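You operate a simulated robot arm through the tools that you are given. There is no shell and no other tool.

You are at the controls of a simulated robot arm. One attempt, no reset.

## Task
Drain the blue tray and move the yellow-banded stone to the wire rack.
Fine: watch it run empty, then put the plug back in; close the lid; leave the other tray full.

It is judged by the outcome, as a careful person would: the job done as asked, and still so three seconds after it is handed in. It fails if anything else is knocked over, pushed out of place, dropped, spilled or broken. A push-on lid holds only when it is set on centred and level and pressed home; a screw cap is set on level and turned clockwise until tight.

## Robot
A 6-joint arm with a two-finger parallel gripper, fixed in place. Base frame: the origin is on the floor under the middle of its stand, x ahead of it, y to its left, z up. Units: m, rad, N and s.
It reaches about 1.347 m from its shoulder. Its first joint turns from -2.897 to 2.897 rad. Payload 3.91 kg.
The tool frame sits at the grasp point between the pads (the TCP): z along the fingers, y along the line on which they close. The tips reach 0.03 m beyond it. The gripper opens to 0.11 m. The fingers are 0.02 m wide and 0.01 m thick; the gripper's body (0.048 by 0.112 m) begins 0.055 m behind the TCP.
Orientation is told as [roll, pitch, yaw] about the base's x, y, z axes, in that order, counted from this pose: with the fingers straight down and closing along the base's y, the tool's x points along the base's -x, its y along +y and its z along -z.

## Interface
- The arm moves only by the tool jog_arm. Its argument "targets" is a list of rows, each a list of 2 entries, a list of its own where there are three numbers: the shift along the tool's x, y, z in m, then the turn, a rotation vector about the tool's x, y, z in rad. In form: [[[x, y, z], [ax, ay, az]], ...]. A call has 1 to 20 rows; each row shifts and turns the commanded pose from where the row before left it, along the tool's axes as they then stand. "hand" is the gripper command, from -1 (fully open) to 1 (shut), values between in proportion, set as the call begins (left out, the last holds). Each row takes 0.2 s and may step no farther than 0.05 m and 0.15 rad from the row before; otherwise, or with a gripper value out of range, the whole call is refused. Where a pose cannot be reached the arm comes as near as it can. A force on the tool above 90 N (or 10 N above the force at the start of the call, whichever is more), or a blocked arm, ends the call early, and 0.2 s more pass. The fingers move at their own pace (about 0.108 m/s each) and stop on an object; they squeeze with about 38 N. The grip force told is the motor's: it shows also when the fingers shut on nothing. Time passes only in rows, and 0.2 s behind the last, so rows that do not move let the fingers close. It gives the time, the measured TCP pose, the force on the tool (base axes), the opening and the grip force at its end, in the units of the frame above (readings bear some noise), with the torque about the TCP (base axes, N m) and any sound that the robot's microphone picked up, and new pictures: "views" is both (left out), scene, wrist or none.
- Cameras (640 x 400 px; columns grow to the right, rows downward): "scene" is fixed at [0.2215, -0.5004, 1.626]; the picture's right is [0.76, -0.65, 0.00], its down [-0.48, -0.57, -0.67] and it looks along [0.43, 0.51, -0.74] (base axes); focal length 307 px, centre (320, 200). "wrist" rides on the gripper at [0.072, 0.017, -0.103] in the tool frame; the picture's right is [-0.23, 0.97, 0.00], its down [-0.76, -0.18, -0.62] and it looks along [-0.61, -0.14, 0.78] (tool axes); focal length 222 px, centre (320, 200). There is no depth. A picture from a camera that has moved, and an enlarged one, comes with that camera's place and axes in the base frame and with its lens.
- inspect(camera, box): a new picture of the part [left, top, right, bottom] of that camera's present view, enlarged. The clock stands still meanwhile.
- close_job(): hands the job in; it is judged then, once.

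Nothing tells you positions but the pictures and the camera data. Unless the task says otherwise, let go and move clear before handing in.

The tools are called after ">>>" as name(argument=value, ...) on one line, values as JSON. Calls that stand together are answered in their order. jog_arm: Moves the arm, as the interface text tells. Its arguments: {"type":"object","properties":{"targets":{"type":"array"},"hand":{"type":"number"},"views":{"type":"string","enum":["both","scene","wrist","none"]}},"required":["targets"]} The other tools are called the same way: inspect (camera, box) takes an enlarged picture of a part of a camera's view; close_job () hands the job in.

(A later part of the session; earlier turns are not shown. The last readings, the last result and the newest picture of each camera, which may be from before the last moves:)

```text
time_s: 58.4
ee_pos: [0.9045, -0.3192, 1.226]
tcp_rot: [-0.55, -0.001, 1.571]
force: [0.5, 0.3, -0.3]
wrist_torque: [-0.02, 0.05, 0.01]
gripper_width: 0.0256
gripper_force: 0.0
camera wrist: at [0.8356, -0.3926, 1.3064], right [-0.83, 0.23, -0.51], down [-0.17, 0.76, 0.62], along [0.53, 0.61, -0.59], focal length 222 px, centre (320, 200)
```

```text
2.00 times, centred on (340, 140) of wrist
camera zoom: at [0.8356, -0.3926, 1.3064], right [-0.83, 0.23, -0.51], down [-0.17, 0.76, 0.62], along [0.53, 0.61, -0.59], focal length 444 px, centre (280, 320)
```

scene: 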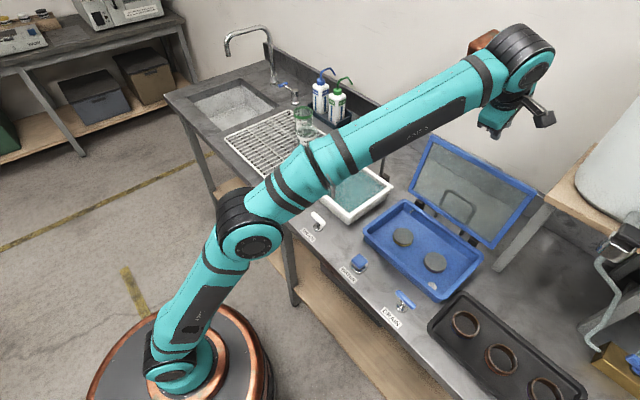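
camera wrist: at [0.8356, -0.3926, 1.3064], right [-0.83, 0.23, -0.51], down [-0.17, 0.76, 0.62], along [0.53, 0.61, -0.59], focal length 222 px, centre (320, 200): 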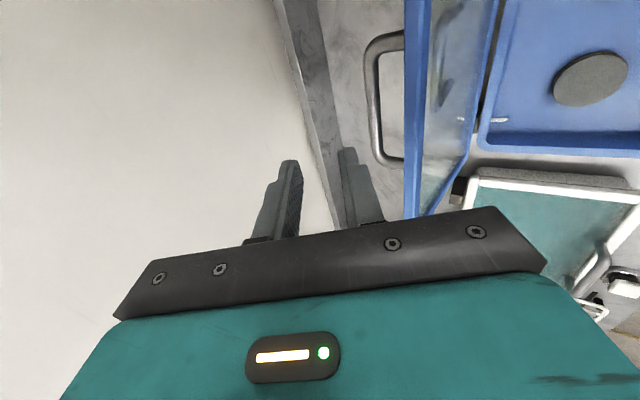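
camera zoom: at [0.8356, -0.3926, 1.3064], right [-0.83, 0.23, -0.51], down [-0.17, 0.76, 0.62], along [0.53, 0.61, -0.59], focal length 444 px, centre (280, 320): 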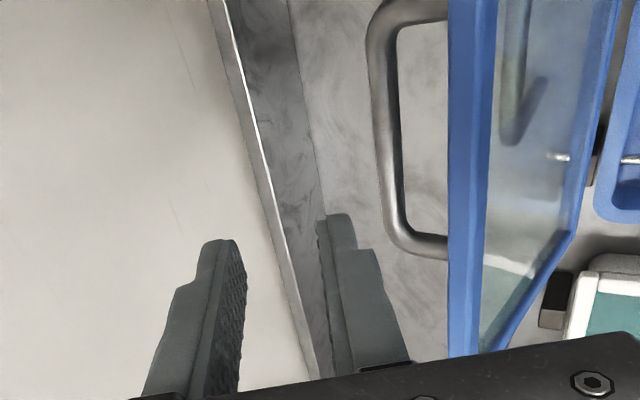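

The fingers are clear of the lid, which leans steadily on its stop. I'll back away towards the robot and turn the gripper vertical above the tray.

>>> jog_arm(targets=[[[0, -0.0105, -0.017], [0, 0, 0]], [[0, 0.0341, -0.0209], [0, 0, 0]], [[0, 0.0341, -0.0209], [0, 0, 0]], [[0, 0.0341, -0.0209], [0, 0, 0]], [[0, 0.0341, -0.0209], [0, 0, 0]], [[0, 0.02, -0.012], [0, 0, 0]], [[0, 0, 0], [-0.14, 0, 0]], [[0, 0, 0], [-0.14, 0, 0]], [[0, 0, 0], [-0.14, 0, 0]], [[0, 0, 0], [-0.13, 0, 0]]])

>>> inspect(camera="scene", box=[350, 120, 540, 310])

```text
time_s: 60.6
ee_pos: [0.7207, -0.3182, 1.2473]
tcp_rot: [0.0, 0.001, 1.568]
force: [-1.7, -0.2, 1.3]
wrist_torque: [-0.02, -0.06, -0.02]
gripper_width: 0.026
gripper_force: 0.1
camera wrist: at [0.7028, -0.3914, 1.3505], right [-0.97, 0.23, 0.0], down [0.18, 0.76, 0.62], along [0.14, 0.61, -0.78], focal length 222 px, centre (320, 200)
```

scene: 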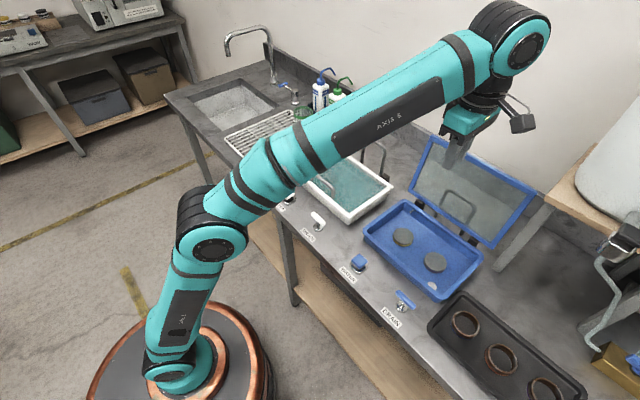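
wrist: 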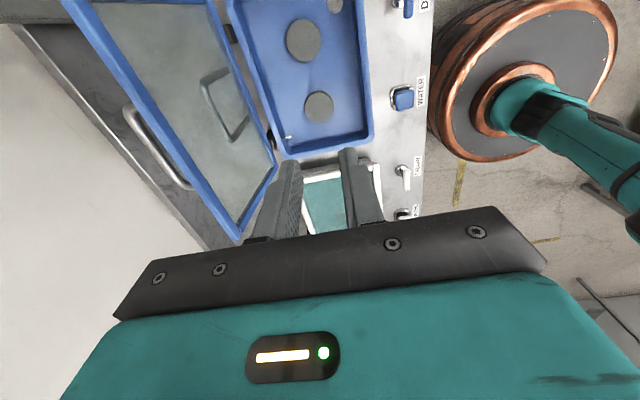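

```text
2.11 times, centred on (445, 215) of scene
camera zoom: at [0.2215, -0.5004, 1.626], right [0.76, -0.65, 0.0], down [-0.48, -0.57, -0.67], along [0.43, 0.51, -0.74], focal length 647 px, centre (57, 168)
```

zoom: 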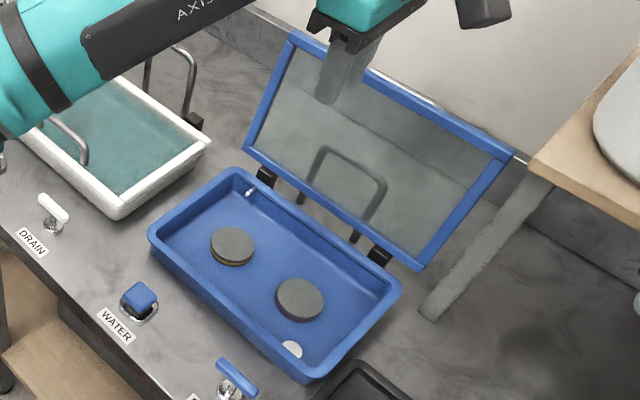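

I want to confirm the bands before picking anything up.

>>> inspect(camera="scene", box=[380, 215, 465, 285])

>>> inspect(camera="wrist", box=[230, 0, 400, 160])

```text
5.71 times, centred on (422, 250) of scene
camera zoom: at [0.2215, -0.5004, 1.626], right [0.76, -0.65, 0.0], down [-0.48, -0.57, -0.67], along [0.43, 0.51, -0.74], focal length 1756 px, centre (-266, -86)
```

zoom: 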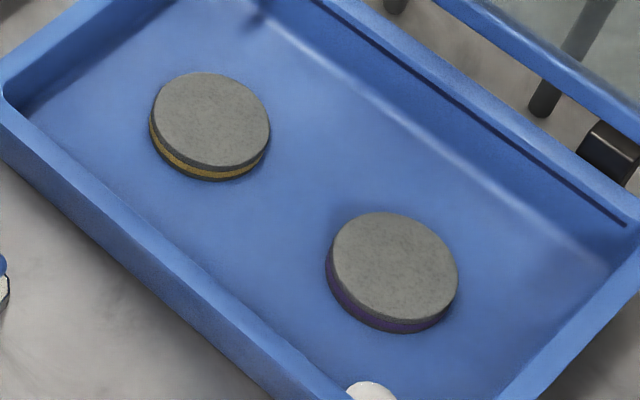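

```text
2.50 times, centred on (315, 80) of wrist
camera zoom: at [0.7028, -0.3914, 1.3505], right [-0.97, 0.23, 0.0], down [0.18, 0.76, 0.62], along [0.14, 0.61, -0.78], focal length 555 px, centre (332, 500)
```

zoom: 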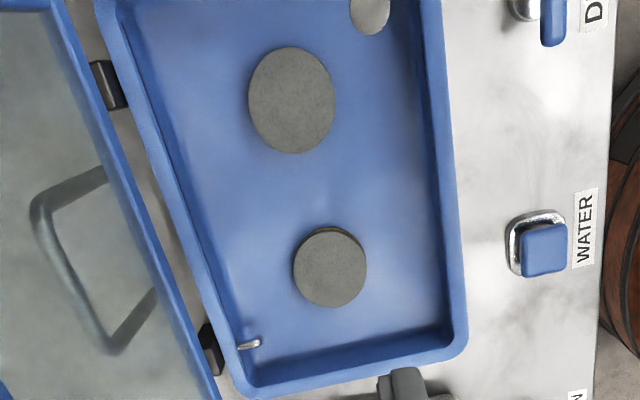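

The left-hand stone has the yellow band and sits at about (0.732, −0.266), 5.8 cm across and 1.6 cm thick with its top at z≈0.9035. I'll open the gripper to 9 cm, move above the stone and descend partway.

>>> jog_arm(targets=[[[-0.026, -0.0055, 0], [0, 0, 0]], [[-0.026, -0.0055, 0], [0, 0, 0]], [[0, 0, 0.045], [0, 0, 0]], [[0, 0, 0.045], [0, 0, 0]], [[0, 0, 0.045], [0, 0, 0]], [[0, 0, 0.045], [0, 0, 0]], [[0, 0, 0.045], [0, 0, 0]], [[0, 0, 0], [0, 0, 0]]], hand=-0.636)

>>> inspect(camera="wrist", box=[200, 40, 440, 240])

```text
time_s: 62.4
ee_pos: [0.7308, -0.2691, 1.0232]
tcp_rot: [0.0, 0.0, 1.571]
force: [0.4, 0.4, 0.3]
wrist_torque: [0.0, 0.04, 0.02]
gripper_width: 0.0896
gripper_force: 0.0
camera wrist: at [0.7143, -0.3414, 1.1258], right [-0.97, 0.23, 0.0], down [0.18, 0.76, 0.62], along [0.14, 0.61, -0.78], focal length 222 px, centre (320, 200)
```

scene: 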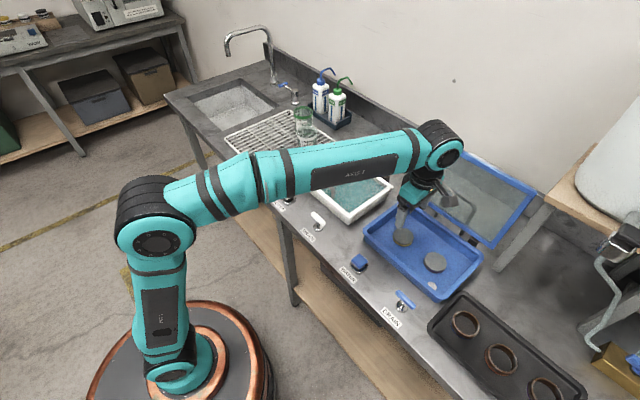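
wrist: 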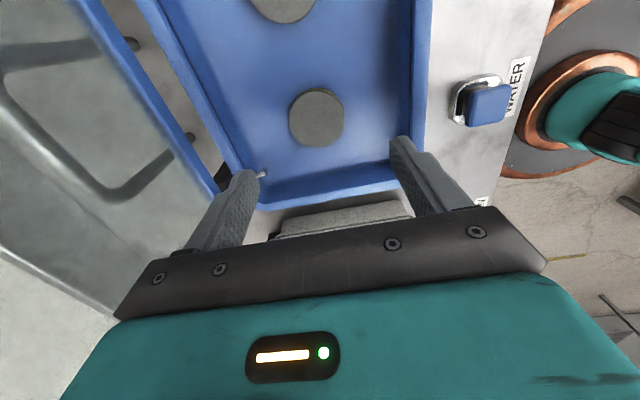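

```text
2.00 times, centred on (320, 140) of wrist
camera zoom: at [0.7143, -0.3414, 1.1258], right [-0.97, 0.23, 0.0], down [0.18, 0.76, 0.62], along [0.14, 0.61, -0.78], focal length 444 px, centre (320, 320)
```

zoom: 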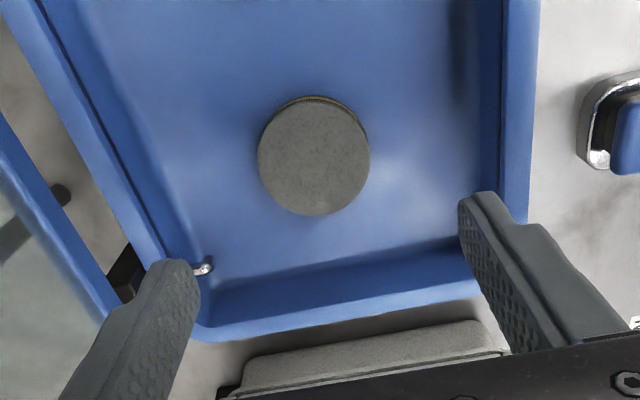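

The stone is centred between the open fingers at about (0.734, −0.2685). I'll descend until the tips are just above the tray floor.

>>> jog_arm(targets=[[[0, -0.003, 0.03], [0, 0, 0]], [[0, 0, 0.03], [0, 0, 0]], [[0, 0, 0.02], [0, 0, 0]], [[0, 0, 0.012], [0, 0, 0]], [[0, 0, 0.008], [0, 0, 0]], [[0, 0, 0], [0, 0, 0]]])

>>> inspect(camera="wrist", box=[200, 60, 440, 260])

```text
time_s: 63.8
ee_pos: [0.7355, -0.2671, 0.9212]
tcp_rot: [0.001, 0.001, 1.571]
force: [-0.3, 0.0, -0.2]
wrist_torque: [0.02, 0.02, -0.02]
gripper_width: 0.09
gripper_force: 0.0
camera wrist: at [0.7186, -0.3398, 1.0254], right [-0.97, 0.23, 0.0], down [0.18, 0.76, 0.62], along [0.14, 0.61, -0.78], focal length 222 px, centre (320, 200)
```

scene: 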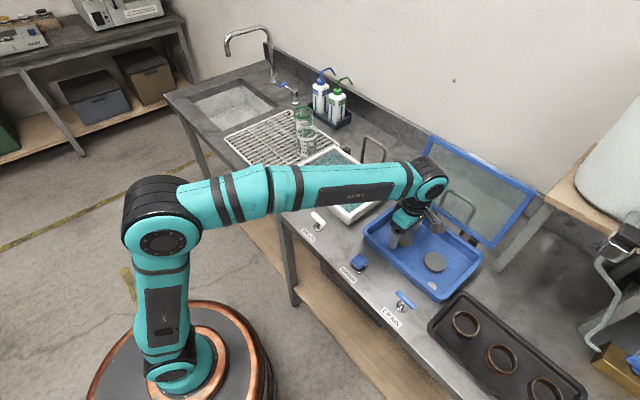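
wrist: 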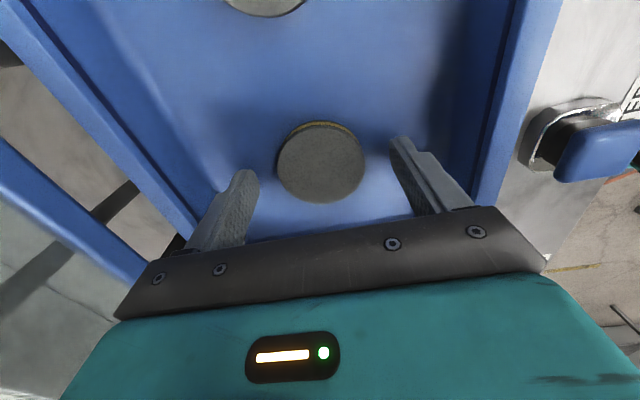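

```text
2.00 times, centred on (320, 160) of wrist
camera zoom: at [0.7186, -0.3398, 1.0254], right [-0.97, 0.23, 0.0], down [0.18, 0.76, 0.62], along [0.14, 0.61, -0.78], focal length 444 px, centre (320, 280)
```

zoom: 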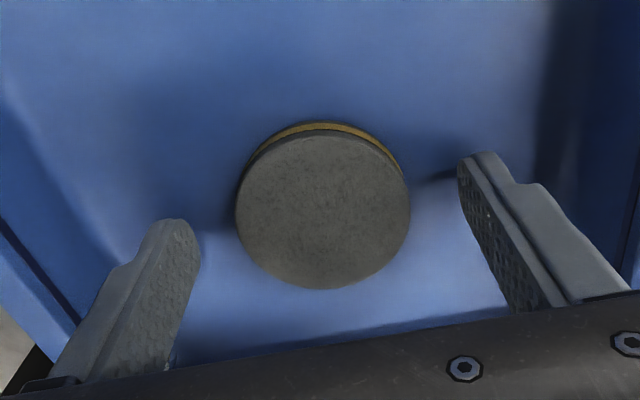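

The stone is a few millimetres towards −y from the finger line. I'll shift 4 mm and close.

>>> jog_arm(targets=[[[0.004, 0.001, 0], [0, 0, 0]], [[0, 0, 0], [0, 0, 0]]], views="none")

>>> jog_arm(targets=[[[0, 0, 0], [0, 0, 0]], [[0, 0, 0], [0, 0, 0]], [[0, 0, 0], [0, 0, 0]], [[0, 0, 0], [0, 0, 0]]], hand=1)

>>> inspect(camera="wrist", box=[200, 60, 440, 260])

```text
time_s: 64.4
ee_pos: [0.7332, -0.2705, 0.9208]
tcp_rot: [-0.001, 0.0, 1.57]
force: [0.0, -0.2, -0.1]
wrist_torque: [0.03, 0.03, -0.02]
gripper_width: 0.0899
gripper_force: 0.2
```

```text
time_s: 65.4
ee_pos: [0.7329, -0.2704, 0.9216]
tcp_rot: [-0.001, 0.002, 1.573]
force: [0.1, -0.1, 2.3]
wrist_torque: [0.07, 0.02, -0.02]
gripper_width: 0.0559
gripper_force: 38.0
camera wrist: at [0.7168, -0.3433, 1.0252], right [-0.97, 0.23, 0.0], down [0.18, 0.76, 0.62], along [0.14, 0.61, -0.78], focal length 222 px, centre (320, 200)
```

scene: 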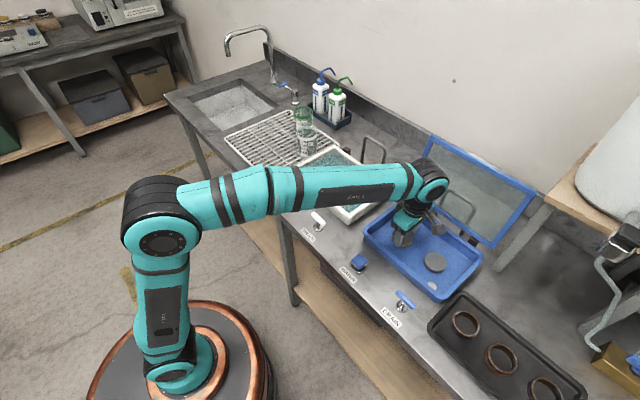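
wrist: 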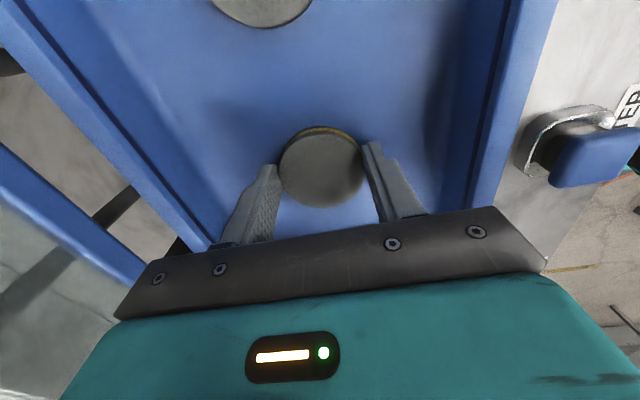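

```text
2.00 times, centred on (320, 160) of wrist
camera zoom: at [0.7168, -0.3433, 1.0252], right [-0.97, 0.23, 0.0], down [0.18, 0.76, 0.62], along [0.14, 0.61, -0.78], focal length 444 px, centre (320, 280)
```

zoom: 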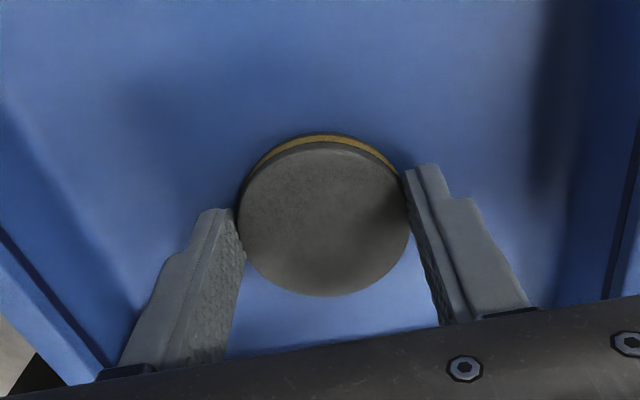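

The stone is gripped at 5.6 cm with 38 N. I'll lift it gently a few centimetres and check that it holds.

>>> jog_arm(targets=[[[0, 0, -0.008], [0, 0, 0]], [[0, 0, -0.012], [0, 0, 0]], [[0, 0, -0.02], [0, 0, 0]], [[0, 0, 0], [0, 0, 0]]])

>>> inspect(camera="wrist", box=[200, 60, 440, 260])

```text
time_s: 66.4
ee_pos: [0.7348, -0.2729, 0.9612]
tcp_rot: [-0.001, 0.001, 1.571]
force: [0.1, -0.2, -0.3]
wrist_torque: [-0.02, -0.01, -0.03]
gripper_width: 0.0556
gripper_force: 38.0
camera wrist: at [0.717, -0.3446, 1.0646], right [-0.97, 0.23, 0.0], down [0.18, 0.76, 0.62], along [0.14, 0.61, -0.78], focal length 222 px, centre (320, 200)
```

scene: 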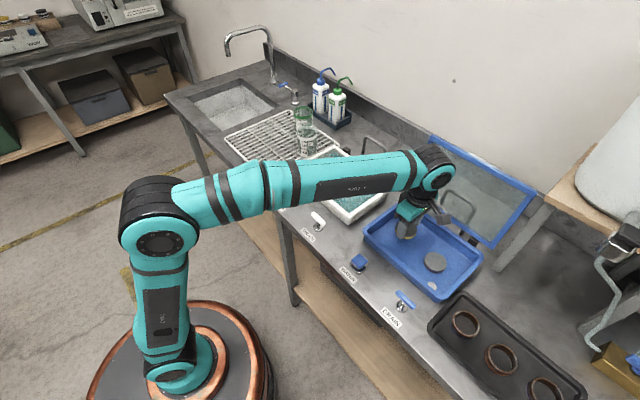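
wrist: 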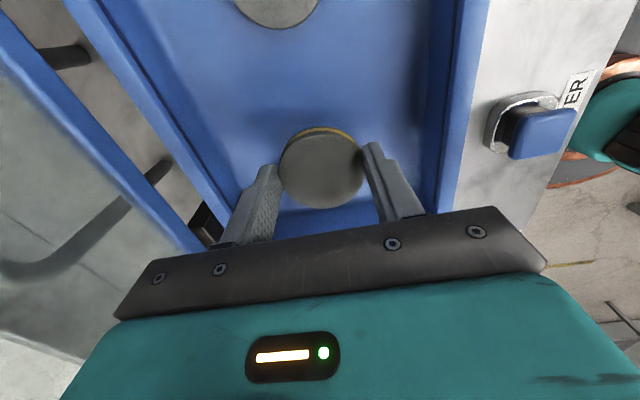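

```text
2.00 times, centred on (320, 160) of wrist
camera zoom: at [0.717, -0.3446, 1.0646], right [-0.97, 0.23, 0.0], down [0.18, 0.76, 0.62], along [0.14, 0.61, -0.78], focal length 444 px, centre (320, 280)
```

zoom: 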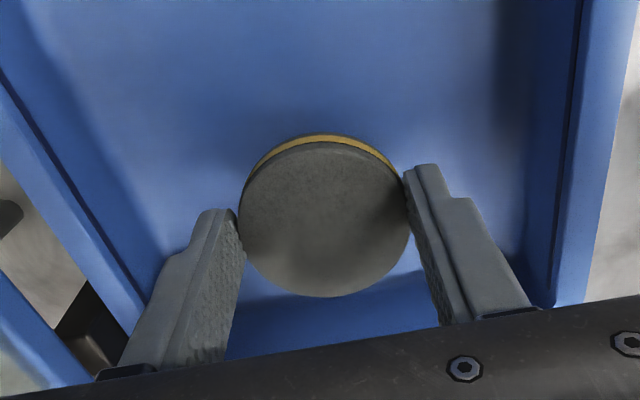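

The stone is held securely. I'll lift well clear and carry it over the white tray towards the free front part of the wire rack, around (0.64, 0.33).

>>> jog_arm(targets=[[[0, 0, -0.045], [0, 0, 0]], [[0, 0, -0.045], [0, 0, 0]], [[0, 0, -0.045], [0, 0, 0]], [[0, 0, -0.045], [0, 0, 0]], [[-0.04, 0.0062, 0], [0, 0, 0]], [[-0.04, 0.0062, 0], [0, 0, 0]], [[-0.04, 0.0062, 0], [0, 0, 0]], [[-0.04, 0.0062, 0], [0, 0, 0]], [[-0.04, 0.0062, 0], [0, 0, 0]], [[-0.04, 0.0062, 0], [0, 0, 0]], [[-0.04, 0.0062, 0], [0, 0, 0]]])

```text
time_s: 68.8
ee_pos: [0.69, 0.0079, 1.1424]
tcp_rot: [-0.001, 0.0, 1.569]
force: [-0.1, -0.1, -0.6]
wrist_torque: [0.03, 0.01, 0.01]
gripper_width: 0.0556
gripper_force: 38.0
camera wrist: at [0.6725, -0.0653, 1.2458], right [-0.97, 0.23, 0.0], down [0.18, 0.76, 0.62], along [0.14, 0.61, -0.78], focal length 222 px, centre (320, 200)
```

scene: 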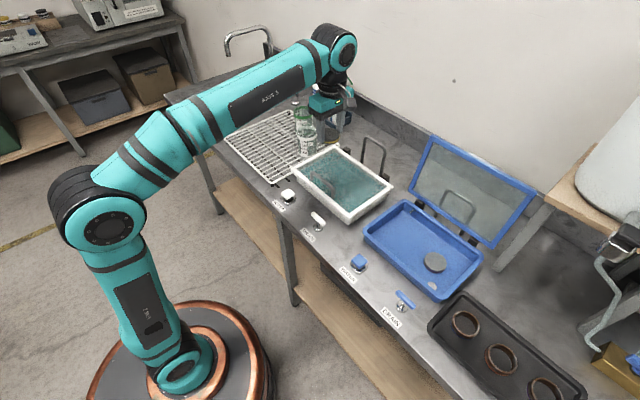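
wrist: 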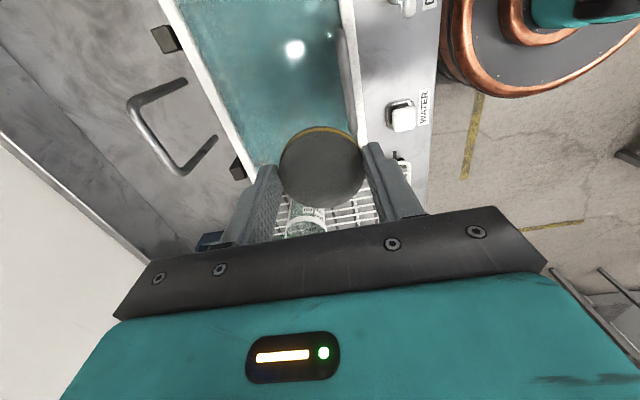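

The route is clear, with the stone well above the white tray. I'll continue to above the front area of the rack.

>>> jog_arm(targets=[[[-0.04, 0.0062, 0], [0, 0, 0]], [[-0.04, 0.0062, 0], [0, 0, 0]], [[-0.04, 0.0062, 0], [0, 0, 0]], [[-0.04, 0.0062, 0], [0, 0, 0]], [[-0.04, 0.0062, 0], [0, 0, 0]], [[-0.04, 0.0062, 0], [0, 0, 0]], [[-0.04, 0.0062, 0], [0, 0, 0]], [[-0.04, 0.0062, 0], [0, 0, 0]], [[0, 0, 0], [0, 0, 0]]])

>>> inspect(camera="wrist", box=[160, 0, 480, 240])

>>> inspect(camera="scene", box=[200, 60, 360, 210])

```text
time_s: 70.8
ee_pos: [0.6404, 0.3309, 1.1416]
tcp_rot: [0.0, -0.001, 1.571]
force: [0.2, 0.3, -1.3]
wrist_torque: [0.02, -0.01, 0.01]
gripper_width: 0.0558
gripper_force: 37.9
camera wrist: at [0.625, 0.2575, 1.2446], right [-0.97, 0.23, 0.0], down [0.18, 0.76, 0.62], along [0.14, 0.61, -0.78], focal length 222 px, centre (320, 200)
```

scene: 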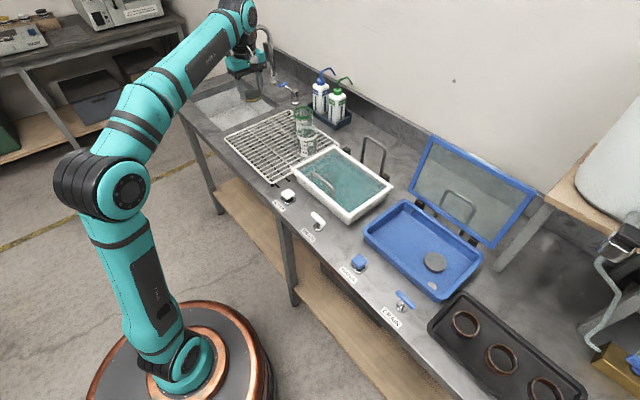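
wrist: 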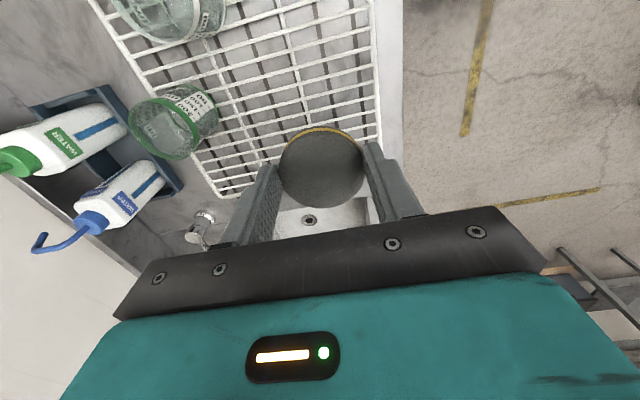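

```text
1.67 times, centred on (320, 120) of wrist
camera zoom: at [0.625, 0.2575, 1.2446], right [-0.97, 0.23, 0.0], down [0.18, 0.76, 0.62], along [0.14, 0.61, -0.78], focal length 370 px, centre (320, 333)
```

zoom: 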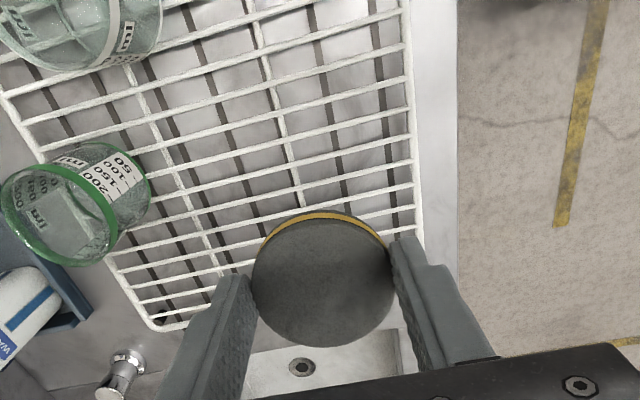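

```text
2.67 times, centred on (280, 135) of scene
camera zoom: at [0.2215, -0.5004, 1.626], right [0.76, -0.65, 0.0], down [-0.48, -0.57, -0.67], along [0.43, 0.51, -0.74], focal length 819 px, centre (427, 373)
```

zoom: 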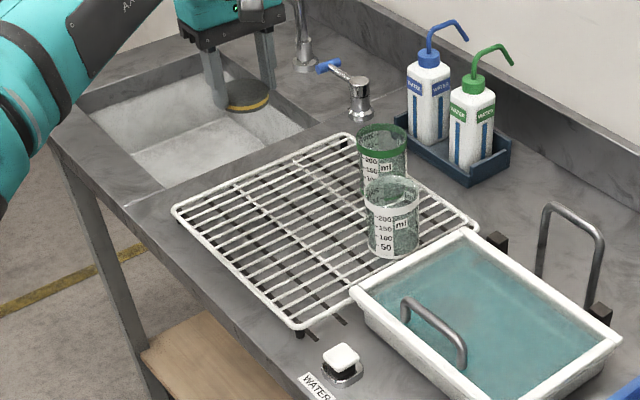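

The stone is above the rack, and the rack deck is at about z=0.906, so contact should come at a TCP height of about 0.94. I'll descend to just above it and check the view.

>>> jog_arm(targets=[[[0, 0, 0.036], [0, 0, 0]], [[0, 0, 0.036], [0, 0, 0]], [[0, 0, 0.036], [0, 0, 0]], [[0, 0, 0.036], [0, 0, 0]], [[0, 0, 0.034], [0, 0, 0]], [[0, 0, 0], [0, 0, 0]]])

>>> inspect(camera="scene", box=[200, 60, 360, 210])

>>> inspect(camera="wrist", box=[160, 0, 480, 240])

```text
time_s: 72.2
ee_pos: [0.6445, 0.3306, 0.963]
tcp_rot: [0.001, 0.001, 1.57]
force: [-1.0, 0.7, -0.7]
wrist_torque: [-0.02, 0.02, 0.0]
gripper_width: 0.0556
gripper_force: 37.6
camera wrist: at [0.626, 0.2577, 1.0662], right [-0.97, 0.23, 0.0], down [0.18, 0.76, 0.62], along [0.14, 0.61, -0.78], focal length 222 px, centre (320, 200)
```

scene: 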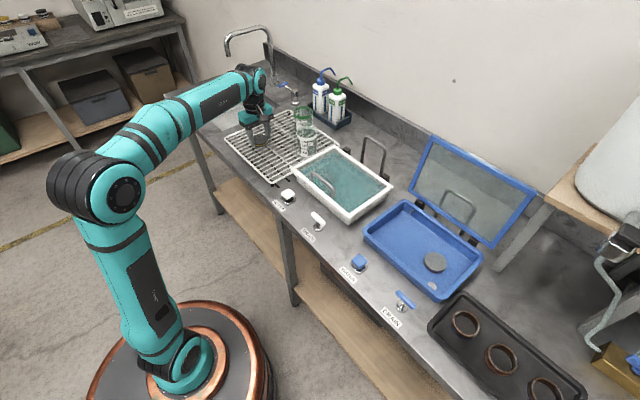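
wrist: 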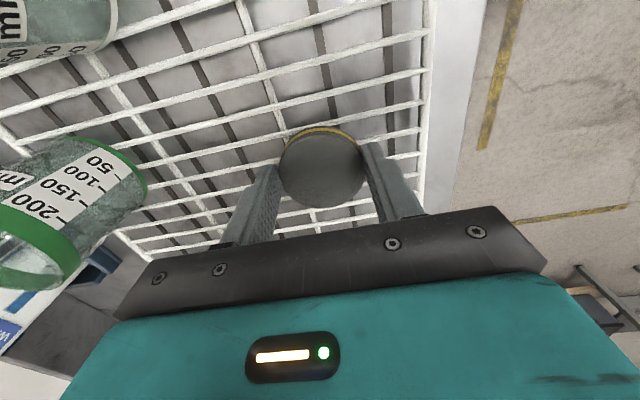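

```text
2.67 times, centred on (280, 135) of scene
camera zoom: at [0.2215, -0.5004, 1.626], right [0.76, -0.65, 0.0], down [-0.48, -0.57, -0.67], along [0.43, 0.51, -0.74], focal length 819 px, centre (427, 373)
```

zoom: 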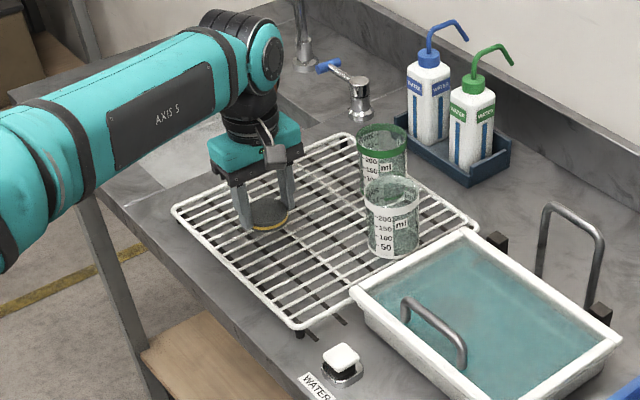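

```text
1.67 times, centred on (320, 120) of wrist
camera zoom: at [0.626, 0.2577, 1.0662], right [-0.97, 0.23, 0.0], down [0.18, 0.76, 0.62], along [0.14, 0.61, -0.78], focal length 370 px, centre (320, 333)
```

zoom: 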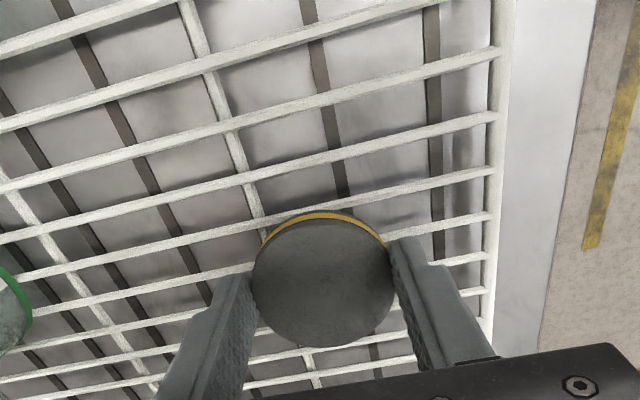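

The stone is level above the wires with plenty of space around it. I'll lower it slowly until it touches.

>>> jog_arm(targets=[[[0, 0, 0.004], [0, 0, 0]], [[0, 0, 0.004], [0, 0, 0]], [[0, 0, 0.004], [0, 0, 0]], [[0, 0, 0.003], [0, 0, 0]]], views="none")

>>> jog_arm(targets=[[[0, 0, 0.002], [0, 0, 0]], [[0, 0, 0.001], [0, 0, 0]]], views="wrist")

```text
time_s: 73.2
ee_pos: [0.6403, 0.3295, 0.9499]
tcp_rot: [0.001, 0.001, 1.571]
force: [-0.5, -0.1, -0.6]
wrist_torque: [-0.01, -0.01, -0.02]
gripper_width: 0.0553
gripper_force: 38.2
```

```text
time_s: 73.8
ee_pos: [0.6402, 0.3291, 0.9478]
tcp_rot: [0.0, 0.0, 1.571]
force: [-0.5, 0.5, 0.1]
wrist_torque: [0.01, -0.01, 0.03]
gripper_width: 0.055
gripper_force: 38.1
camera wrist: at [0.624, 0.2568, 1.0499], right [-0.97, 0.23, 0.0], down [0.18, 0.76, 0.62], along [0.14, 0.61, -0.78], focal length 222 px, centre (320, 200)
```

wrist: 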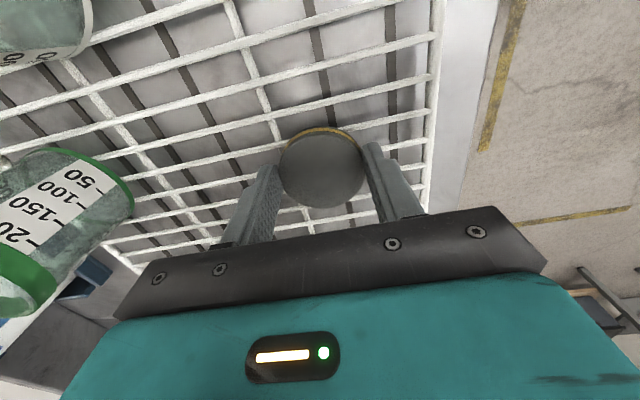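

No contact yet. I'll keep lowering in 1.5 mm steps.

>>> jog_arm(targets=[[[0, 0, 0.0015], [0, 0, 0]], [[0, 0, 0.0015], [0, 0, 0]]], views="none")

>>> jog_arm(targets=[[[0, 0, 0.0015], [0, 0, 0]]], views="none")

>>> jog_arm(targets=[[[0, 0, 0.0015], [0, 0, 0]]], views="wrist")

```text
time_s: 74.4
ee_pos: [0.6411, 0.3299, 0.9427]
tcp_rot: [0.002, -0.001, 1.571]
force: [-0.7, -0.3, -1.2]
wrist_torque: [-0.03, 0.0, 0.04]
gripper_width: 0.055
gripper_force: 37.7
```

```text
time_s: 74.8
ee_pos: [0.6409, 0.3291, 0.942]
tcp_rot: [-0.001, 0.001, 1.571]
force: [1.7, 0.5, 2.5]
wrist_torque: [0.05, 0.05, -0.01]
gripper_width: 0.0556
gripper_force: 37.8
```

```text
time_s: 75.2
ee_pos: [0.6402, 0.329, 0.9416]
tcp_rot: [-0.004, -0.001, 1.571]
force: [5.4, 3.9, 16.7]
wrist_torque: [0.19, -0.02, -0.01]
gripper_width: 0.0553
gripper_force: 37.6
camera wrist: at [0.6236, 0.2562, 1.0449], right [-0.97, 0.23, 0.0], down [0.18, 0.76, 0.62], along [0.14, 0.61, -0.78], focal length 222 px, centre (320, 200)
```

wrist: 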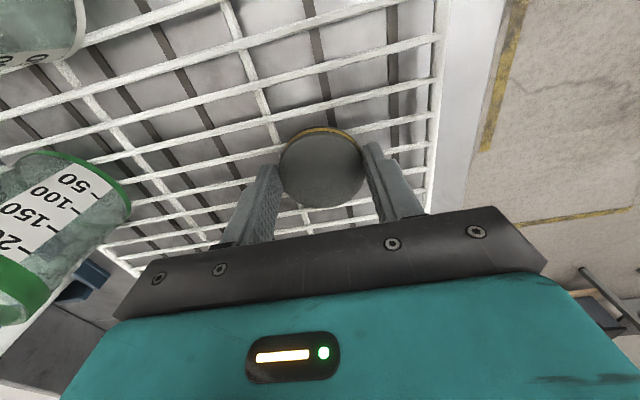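

The stone now sits on the wires, with a 17 N reaction. I'll relieve the press, open the fingers and rise clear.

>>> jog_arm(targets=[[[0, 0, -0.0012], [0, 0, 0]]], views="none")

>>> jog_arm(targets=[[[0, 0, 0], [0, 0, 0]], [[0, 0, 0], [0, 0, 0]], [[0, 0, 0], [0, 0, 0]]], hand=-0.364, views="wrist")

>>> inspect(camera="wrist", box=[200, 60, 440, 260])

```text
time_s: 75.6
ee_pos: [0.6413, 0.3286, 0.9401]
tcp_rot: [0.0, 0.0, 1.571]
force: [3.8, 2.2, 11.9]
wrist_torque: [0.25, -0.23, -0.01]
gripper_width: 0.0553
gripper_force: 38.2
```

```text
time_s: 76.4
ee_pos: [0.6396, 0.3287, 0.942]
tcp_rot: [-0.001, 0.001, 1.571]
force: [0.3, -0.1, 0.3]
wrist_torque: [0.02, 0.02, -0.01]
gripper_width: 0.0748
gripper_force: 0.0
camera wrist: at [0.6235, 0.2562, 1.0449], right [-0.97, 0.23, 0.0], down [0.18, 0.76, 0.62], along [0.14, 0.61, -0.78], focal length 222 px, centre (320, 200)
```

wrist: 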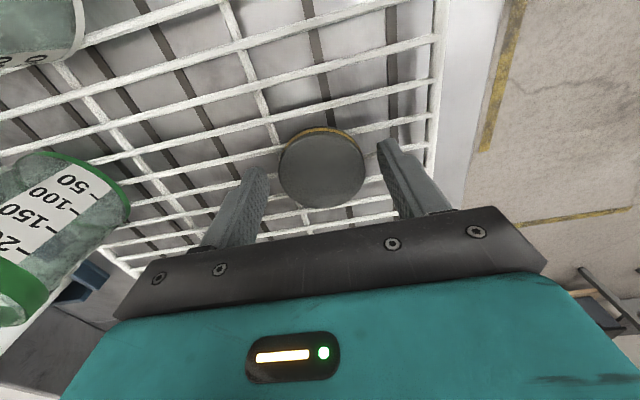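

```text
2.00 times, centred on (320, 160) of wrist
camera zoom: at [0.6235, 0.2562, 1.0449], right [-0.97, 0.23, 0.0], down [0.18, 0.76, 0.62], along [0.14, 0.61, -0.78], focal length 444 px, centre (320, 280)
```

zoom: 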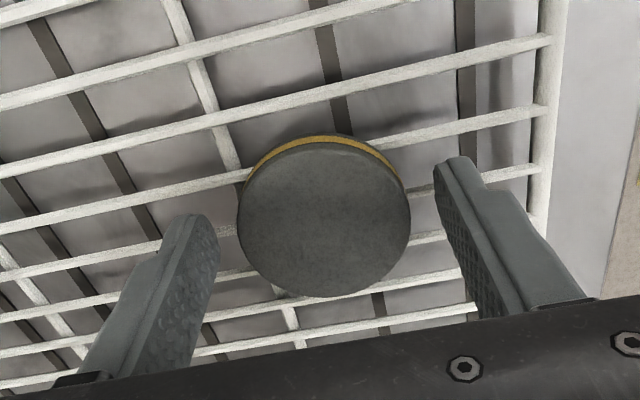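

The yellow-banded stone rests flat on the rack wires. I'll rise straight up and confirm.

>>> jog_arm(targets=[[[0, 0, -0.03], [0, 0, 0]], [[0, 0, -0.045], [0, 0, 0]], [[0, 0, -0.045], [0, 0, 0]], [[0, 0, -0.045], [0, 0, 0]], [[0, 0, -0.045], [0, 0, 0]], [[0, 0, -0.015], [0, 0, 0]]])

>>> inspect(camera="wrist", box=[160, 0, 480, 240])

>>> inspect(camera="scene", box=[200, 60, 360, 210])

```text
time_s: 77.8
ee_pos: [0.642, 0.3276, 1.1674]
tcp_rot: [0.001, 0.001, 1.571]
force: [0.0, -1.2, -0.1]
wrist_torque: [0.02, 0.0, 0.03]
gripper_width: 0.075
gripper_force: 0.1
camera wrist: at [0.6256, 0.2551, 1.27], right [-0.97, 0.23, 0.0], down [0.18, 0.76, 0.62], along [0.14, 0.61, -0.78], focal length 222 px, centre (320, 200)
```

scene: 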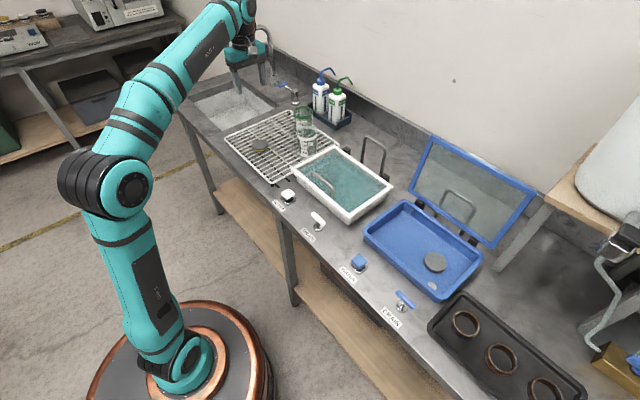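
wrist: 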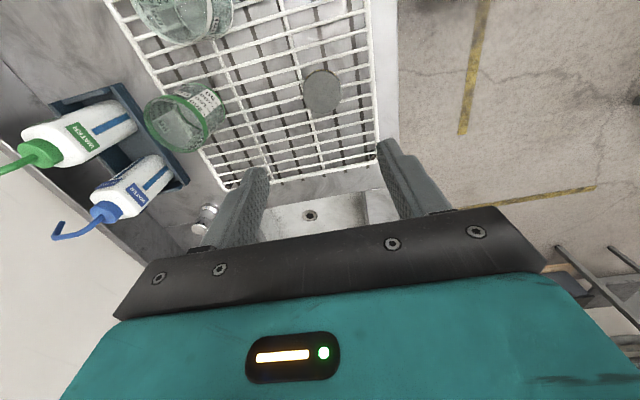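

```text
1.67 times, centred on (320, 120) of wrist
camera zoom: at [0.6256, 0.2551, 1.27], right [-0.97, 0.23, 0.0], down [0.18, 0.76, 0.62], along [0.14, 0.61, -0.78], focal length 370 px, centre (320, 333)
```

zoom: 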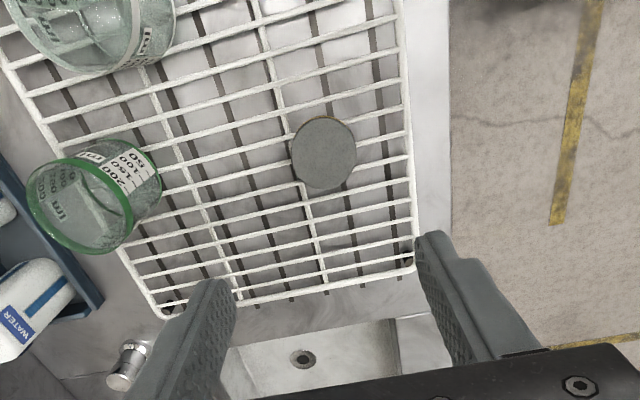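

```text
2.67 times, centred on (280, 135) of scene
camera zoom: at [0.2215, -0.5004, 1.626], right [0.76, -0.65, 0.0], down [-0.48, -0.57, -0.67], along [0.43, 0.51, -0.74], focal length 819 px, centre (427, 373)
```

zoom: 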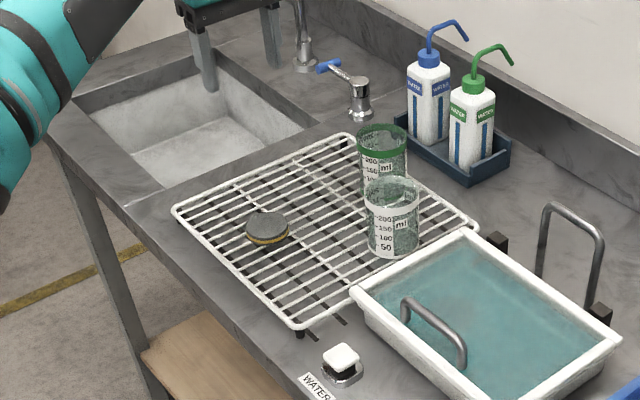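

The stone sits level on the rack and everything else is undisturbed. I'll narrow the gripper to 26 mm and return to above the blue tray to close the lid.

>>> jog_arm(targets=[[[0.0432, -0.0053, -0.0053], [0, 0, 0]], [[0.0432, -0.0053, -0.0053], [0, 0, 0]], [[0.0432, -0.0053, -0.0053], [0, 0, 0]], [[0.0432, -0.0053, -0.0053], [0, 0, 0]], [[0.0432, -0.0053, -0.0053], [0, 0, 0]], [[0.0432, -0.0053, -0.0053], [0, 0, 0]], [[0.0432, -0.0053, -0.0053], [0, 0, 0]], [[0.0432, -0.0053, -0.0053], [0, 0, 0]], [[0.0432, -0.0053, -0.0053], [0, 0, 0]], [[0.0432, -0.0053, -0.0053], [0, 0, 0]], [[0.0432, -0.0053, -0.0053], [0, 0, 0]], [[0.0432, -0.0053, -0.0053], [0, 0, 0]], [[0.0432, -0.0053, -0.0053], [0, 0, 0]], [[0.0432, -0.0053, -0.0053], [0, 0, 0]], [[0.0432, -0.0053, -0.0053], [0, 0, 0]], [[0, 0, 0], [0, 0, 0]]], hand=0.527)

>>> inspect(camera="scene", box=[340, 110, 550, 310])

```text
time_s: 81.2
ee_pos: [0.7225, -0.3201, 1.2455]
tcp_rot: [0.0, 0.0, 1.571]
force: [-0.4, -0.5, 1.0]
wrist_torque: [-0.02, 0.0, 0.02]
gripper_width: 0.026
gripper_force: 0.0
camera wrist: at [0.7044, -0.3922, 1.3485], right [-0.97, 0.23, 0.0], down [0.18, 0.76, 0.62], along [0.14, 0.61, -0.78], focal length 222 px, centre (320, 200)
```

scene: 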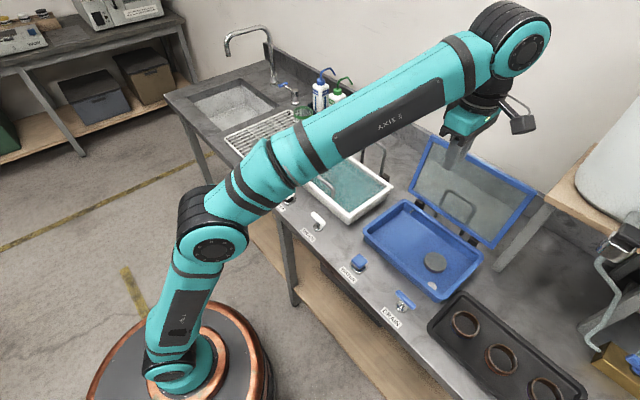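
wrist: 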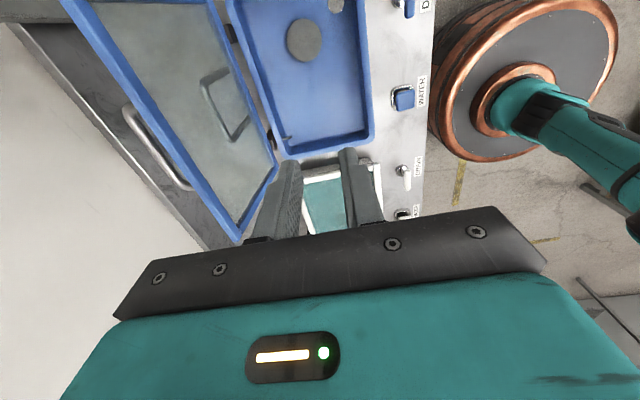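

```text
2.00 times, centred on (445, 210) of scene
camera zoom: at [0.2215, -0.5004, 1.626], right [0.76, -0.65, 0.0], down [-0.48, -0.57, -0.67], along [0.43, 0.51, -0.74], focal length 614 px, centre (70, 180)
```

zoom: 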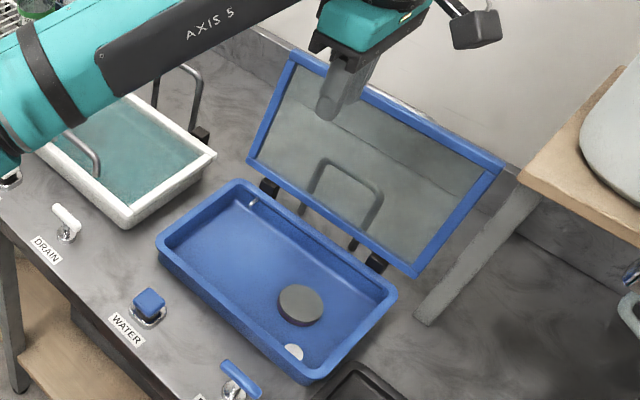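

The tray is empty except for the purple-banded stone, and the lid is still where I left it. I'll retrace the tilted approach to above the lid handle.

>>> jog_arm(targets=[[[0, 0.0016, -0.002], [0, 0, 0]], [[0, 0, 0], [0.14, 0, 0]], [[0, 0, 0], [0.14, 0, 0]], [[0, 0, 0], [0.14, 0, 0]], [[0, 0, 0], [0.13, 0, 0]], [[0, -0.02, 0.012], [0, 0, 0]], [[0, -0.0341, 0.0209], [0, 0, 0]], [[0, -0.0341, 0.0209], [0, 0, 0]], [[0, -0.0341, 0.0209], [0, 0, 0]], [[0, -0.0341, 0.0209], [0, 0, 0]], [[0, 0, 0], [0, 0, 0]]])

>>> inspect(camera="wrist", box=[220, 0, 480, 240])

```text
time_s: 83.6
ee_pos: [0.9023, -0.3207, 1.25]
tcp_rot: [-0.548, 0.001, 1.571]
force: [0.7, 1.2, -0.3]
wrist_torque: [0.02, -0.03, -0.05]
gripper_width: 0.026
gripper_force: 0.0
camera wrist: at [0.8341, -0.3934, 1.3277], right [-0.83, 0.23, -0.51], down [-0.17, 0.76, 0.62], along [0.53, 0.61, -0.59], focal length 222 px, centre (320, 200)
```

scene: 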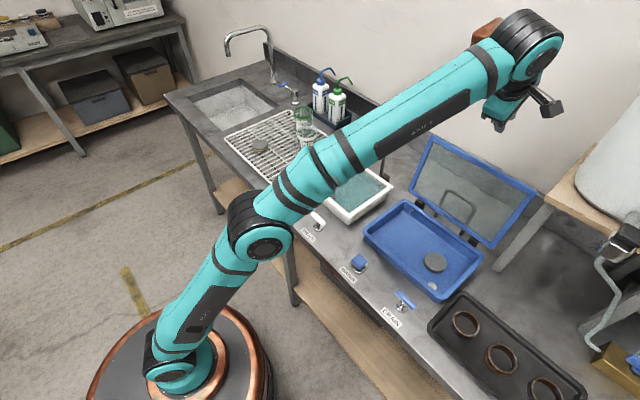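
wrist: 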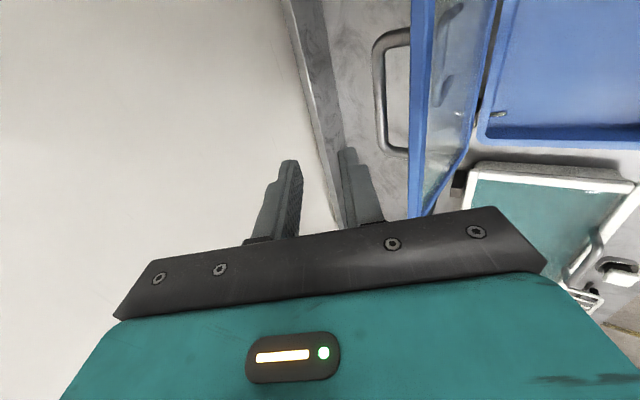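

```text
1.67 times, centred on (350, 120) of wrist
camera zoom: at [0.8341, -0.3934, 1.3277], right [-0.83, 0.23, -0.51], down [-0.17, 0.76, 0.62], along [0.53, 0.61, -0.59], focal length 370 px, centre (270, 333)
```

zoom: 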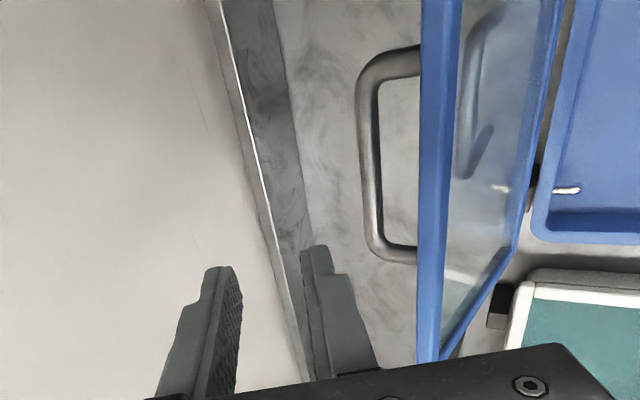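

I'm within 2 mm of the earlier path, with the handle intact below. I'll correct that offset and descend along the path, straightening the gripper as I go.

>>> jog_arm(targets=[[[0, 0.0098, 0.0189], [0, 0, 0]], [[0, 0.0052, 0.0085], [-0.05, 0, 0]], [[0, 0.0048, 0.0088], [-0.05, 0, 0]], [[0, 0.0043, 0.009], [0, 0, 0]], [[0, 0.0043, 0.009], [-0.05, 0, 0]], [[0, 0.0039, 0.0092], [-0.05, 0, 0]]])

>>> inspect(camera="wrist", box=[220, 40, 460, 240])

```text
time_s: 85.0
ee_pos: [0.9028, -0.3198, 1.1794]
tcp_rot: [-0.349, -0.001, 1.57]
force: [-0.6, -0.4, 0.6]
wrist_torque: [0.03, -0.04, -0.02]
gripper_width: 0.0261
gripper_force: 0.1
camera wrist: at [0.8519, -0.3924, 1.2701], right [-0.91, 0.23, -0.33], down [-0.05, 0.76, 0.65], along [0.4, 0.61, -0.69], focal length 222 px, centre (320, 200)
```

scene: 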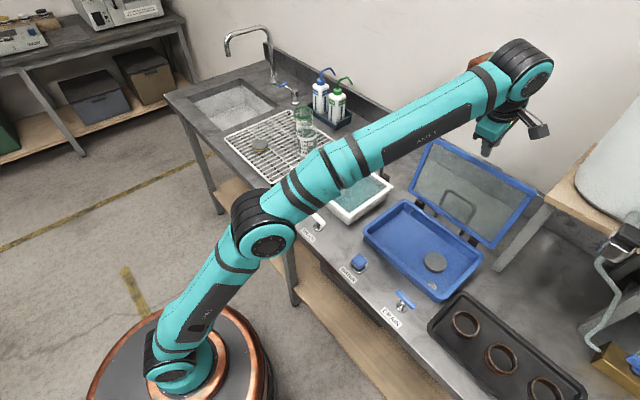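
wrist: 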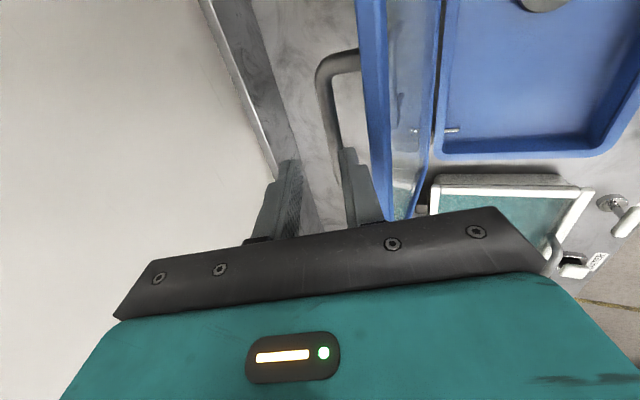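

```text
2.00 times, centred on (340, 140) of wrist
camera zoom: at [0.8519, -0.3924, 1.2701], right [-0.91, 0.23, -0.33], down [-0.05, 0.76, 0.65], along [0.4, 0.61, -0.69], focal length 444 px, centre (280, 320)
```

zoom: 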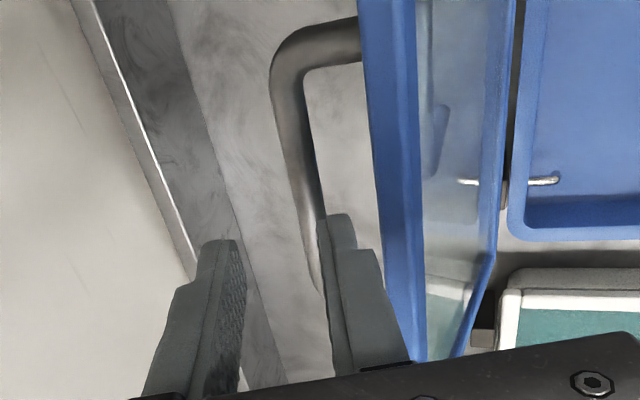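

I'm matching the exit path to within 3 mm. I'll correct that and continue down towards the bar.

>>> jog_arm(targets=[[[0, -0.0008, 0.0034], [-0.05, 0, 0]], [[0, 0, 0.008], [-0.05, 0, 0]], [[0, 0, 0.006], [-0.05, 0, 0]], [[0, 0, 0.006], [-0.05, 0, 0]], [[0, 0, 0.006], [-0.05, 0, 0]], [[0, 0, 0.006], [0, 0, 0]]])

>>> inspect(camera="wrist", box=[220, 40, 460, 240])

```text
time_s: 86.4
ee_pos: [0.9116, -0.3195, 1.1425]
tcp_rot: [-0.098, 0.001, 1.57]
force: [0.6, 0.0, 0.4]
wrist_torque: [0.01, 0.04, 0.0]
gripper_width: 0.0258
gripper_force: 0.1
camera wrist: at [0.8849, -0.3921, 1.2437], right [-0.97, 0.23, -0.1], down [0.12, 0.76, 0.64], along [0.22, 0.61, -0.76], focal length 222 px, centre (320, 200)
```

scene: 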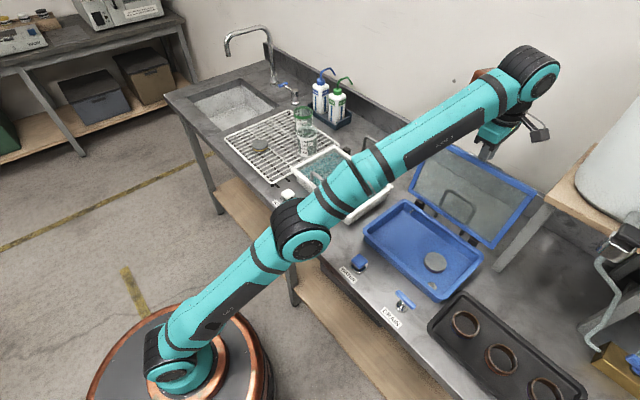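
wrist: 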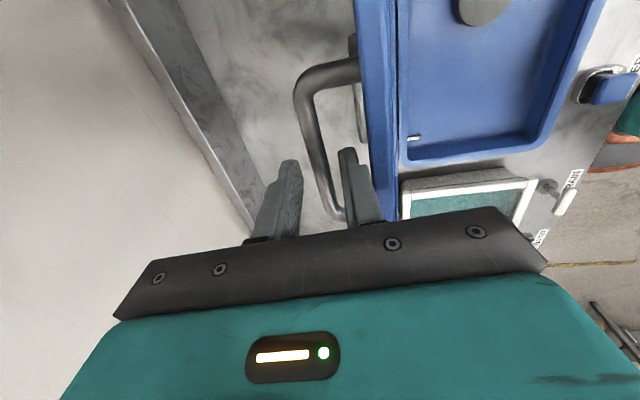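

```text
2.00 times, centred on (340, 140) of wrist
camera zoom: at [0.8849, -0.3921, 1.2437], right [-0.97, 0.23, -0.1], down [0.12, 0.76, 0.64], along [0.22, 0.61, -0.76], focal length 444 px, centre (280, 320)
```

zoom: 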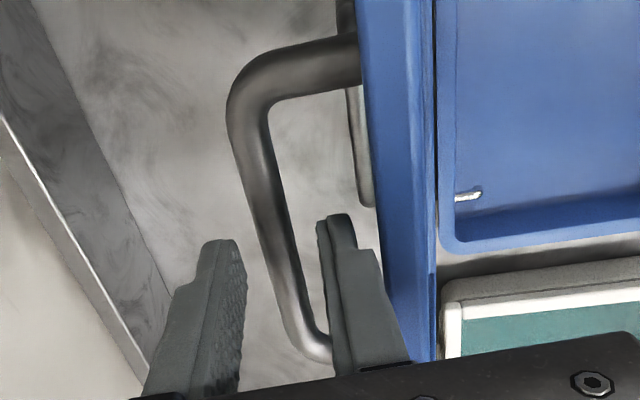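

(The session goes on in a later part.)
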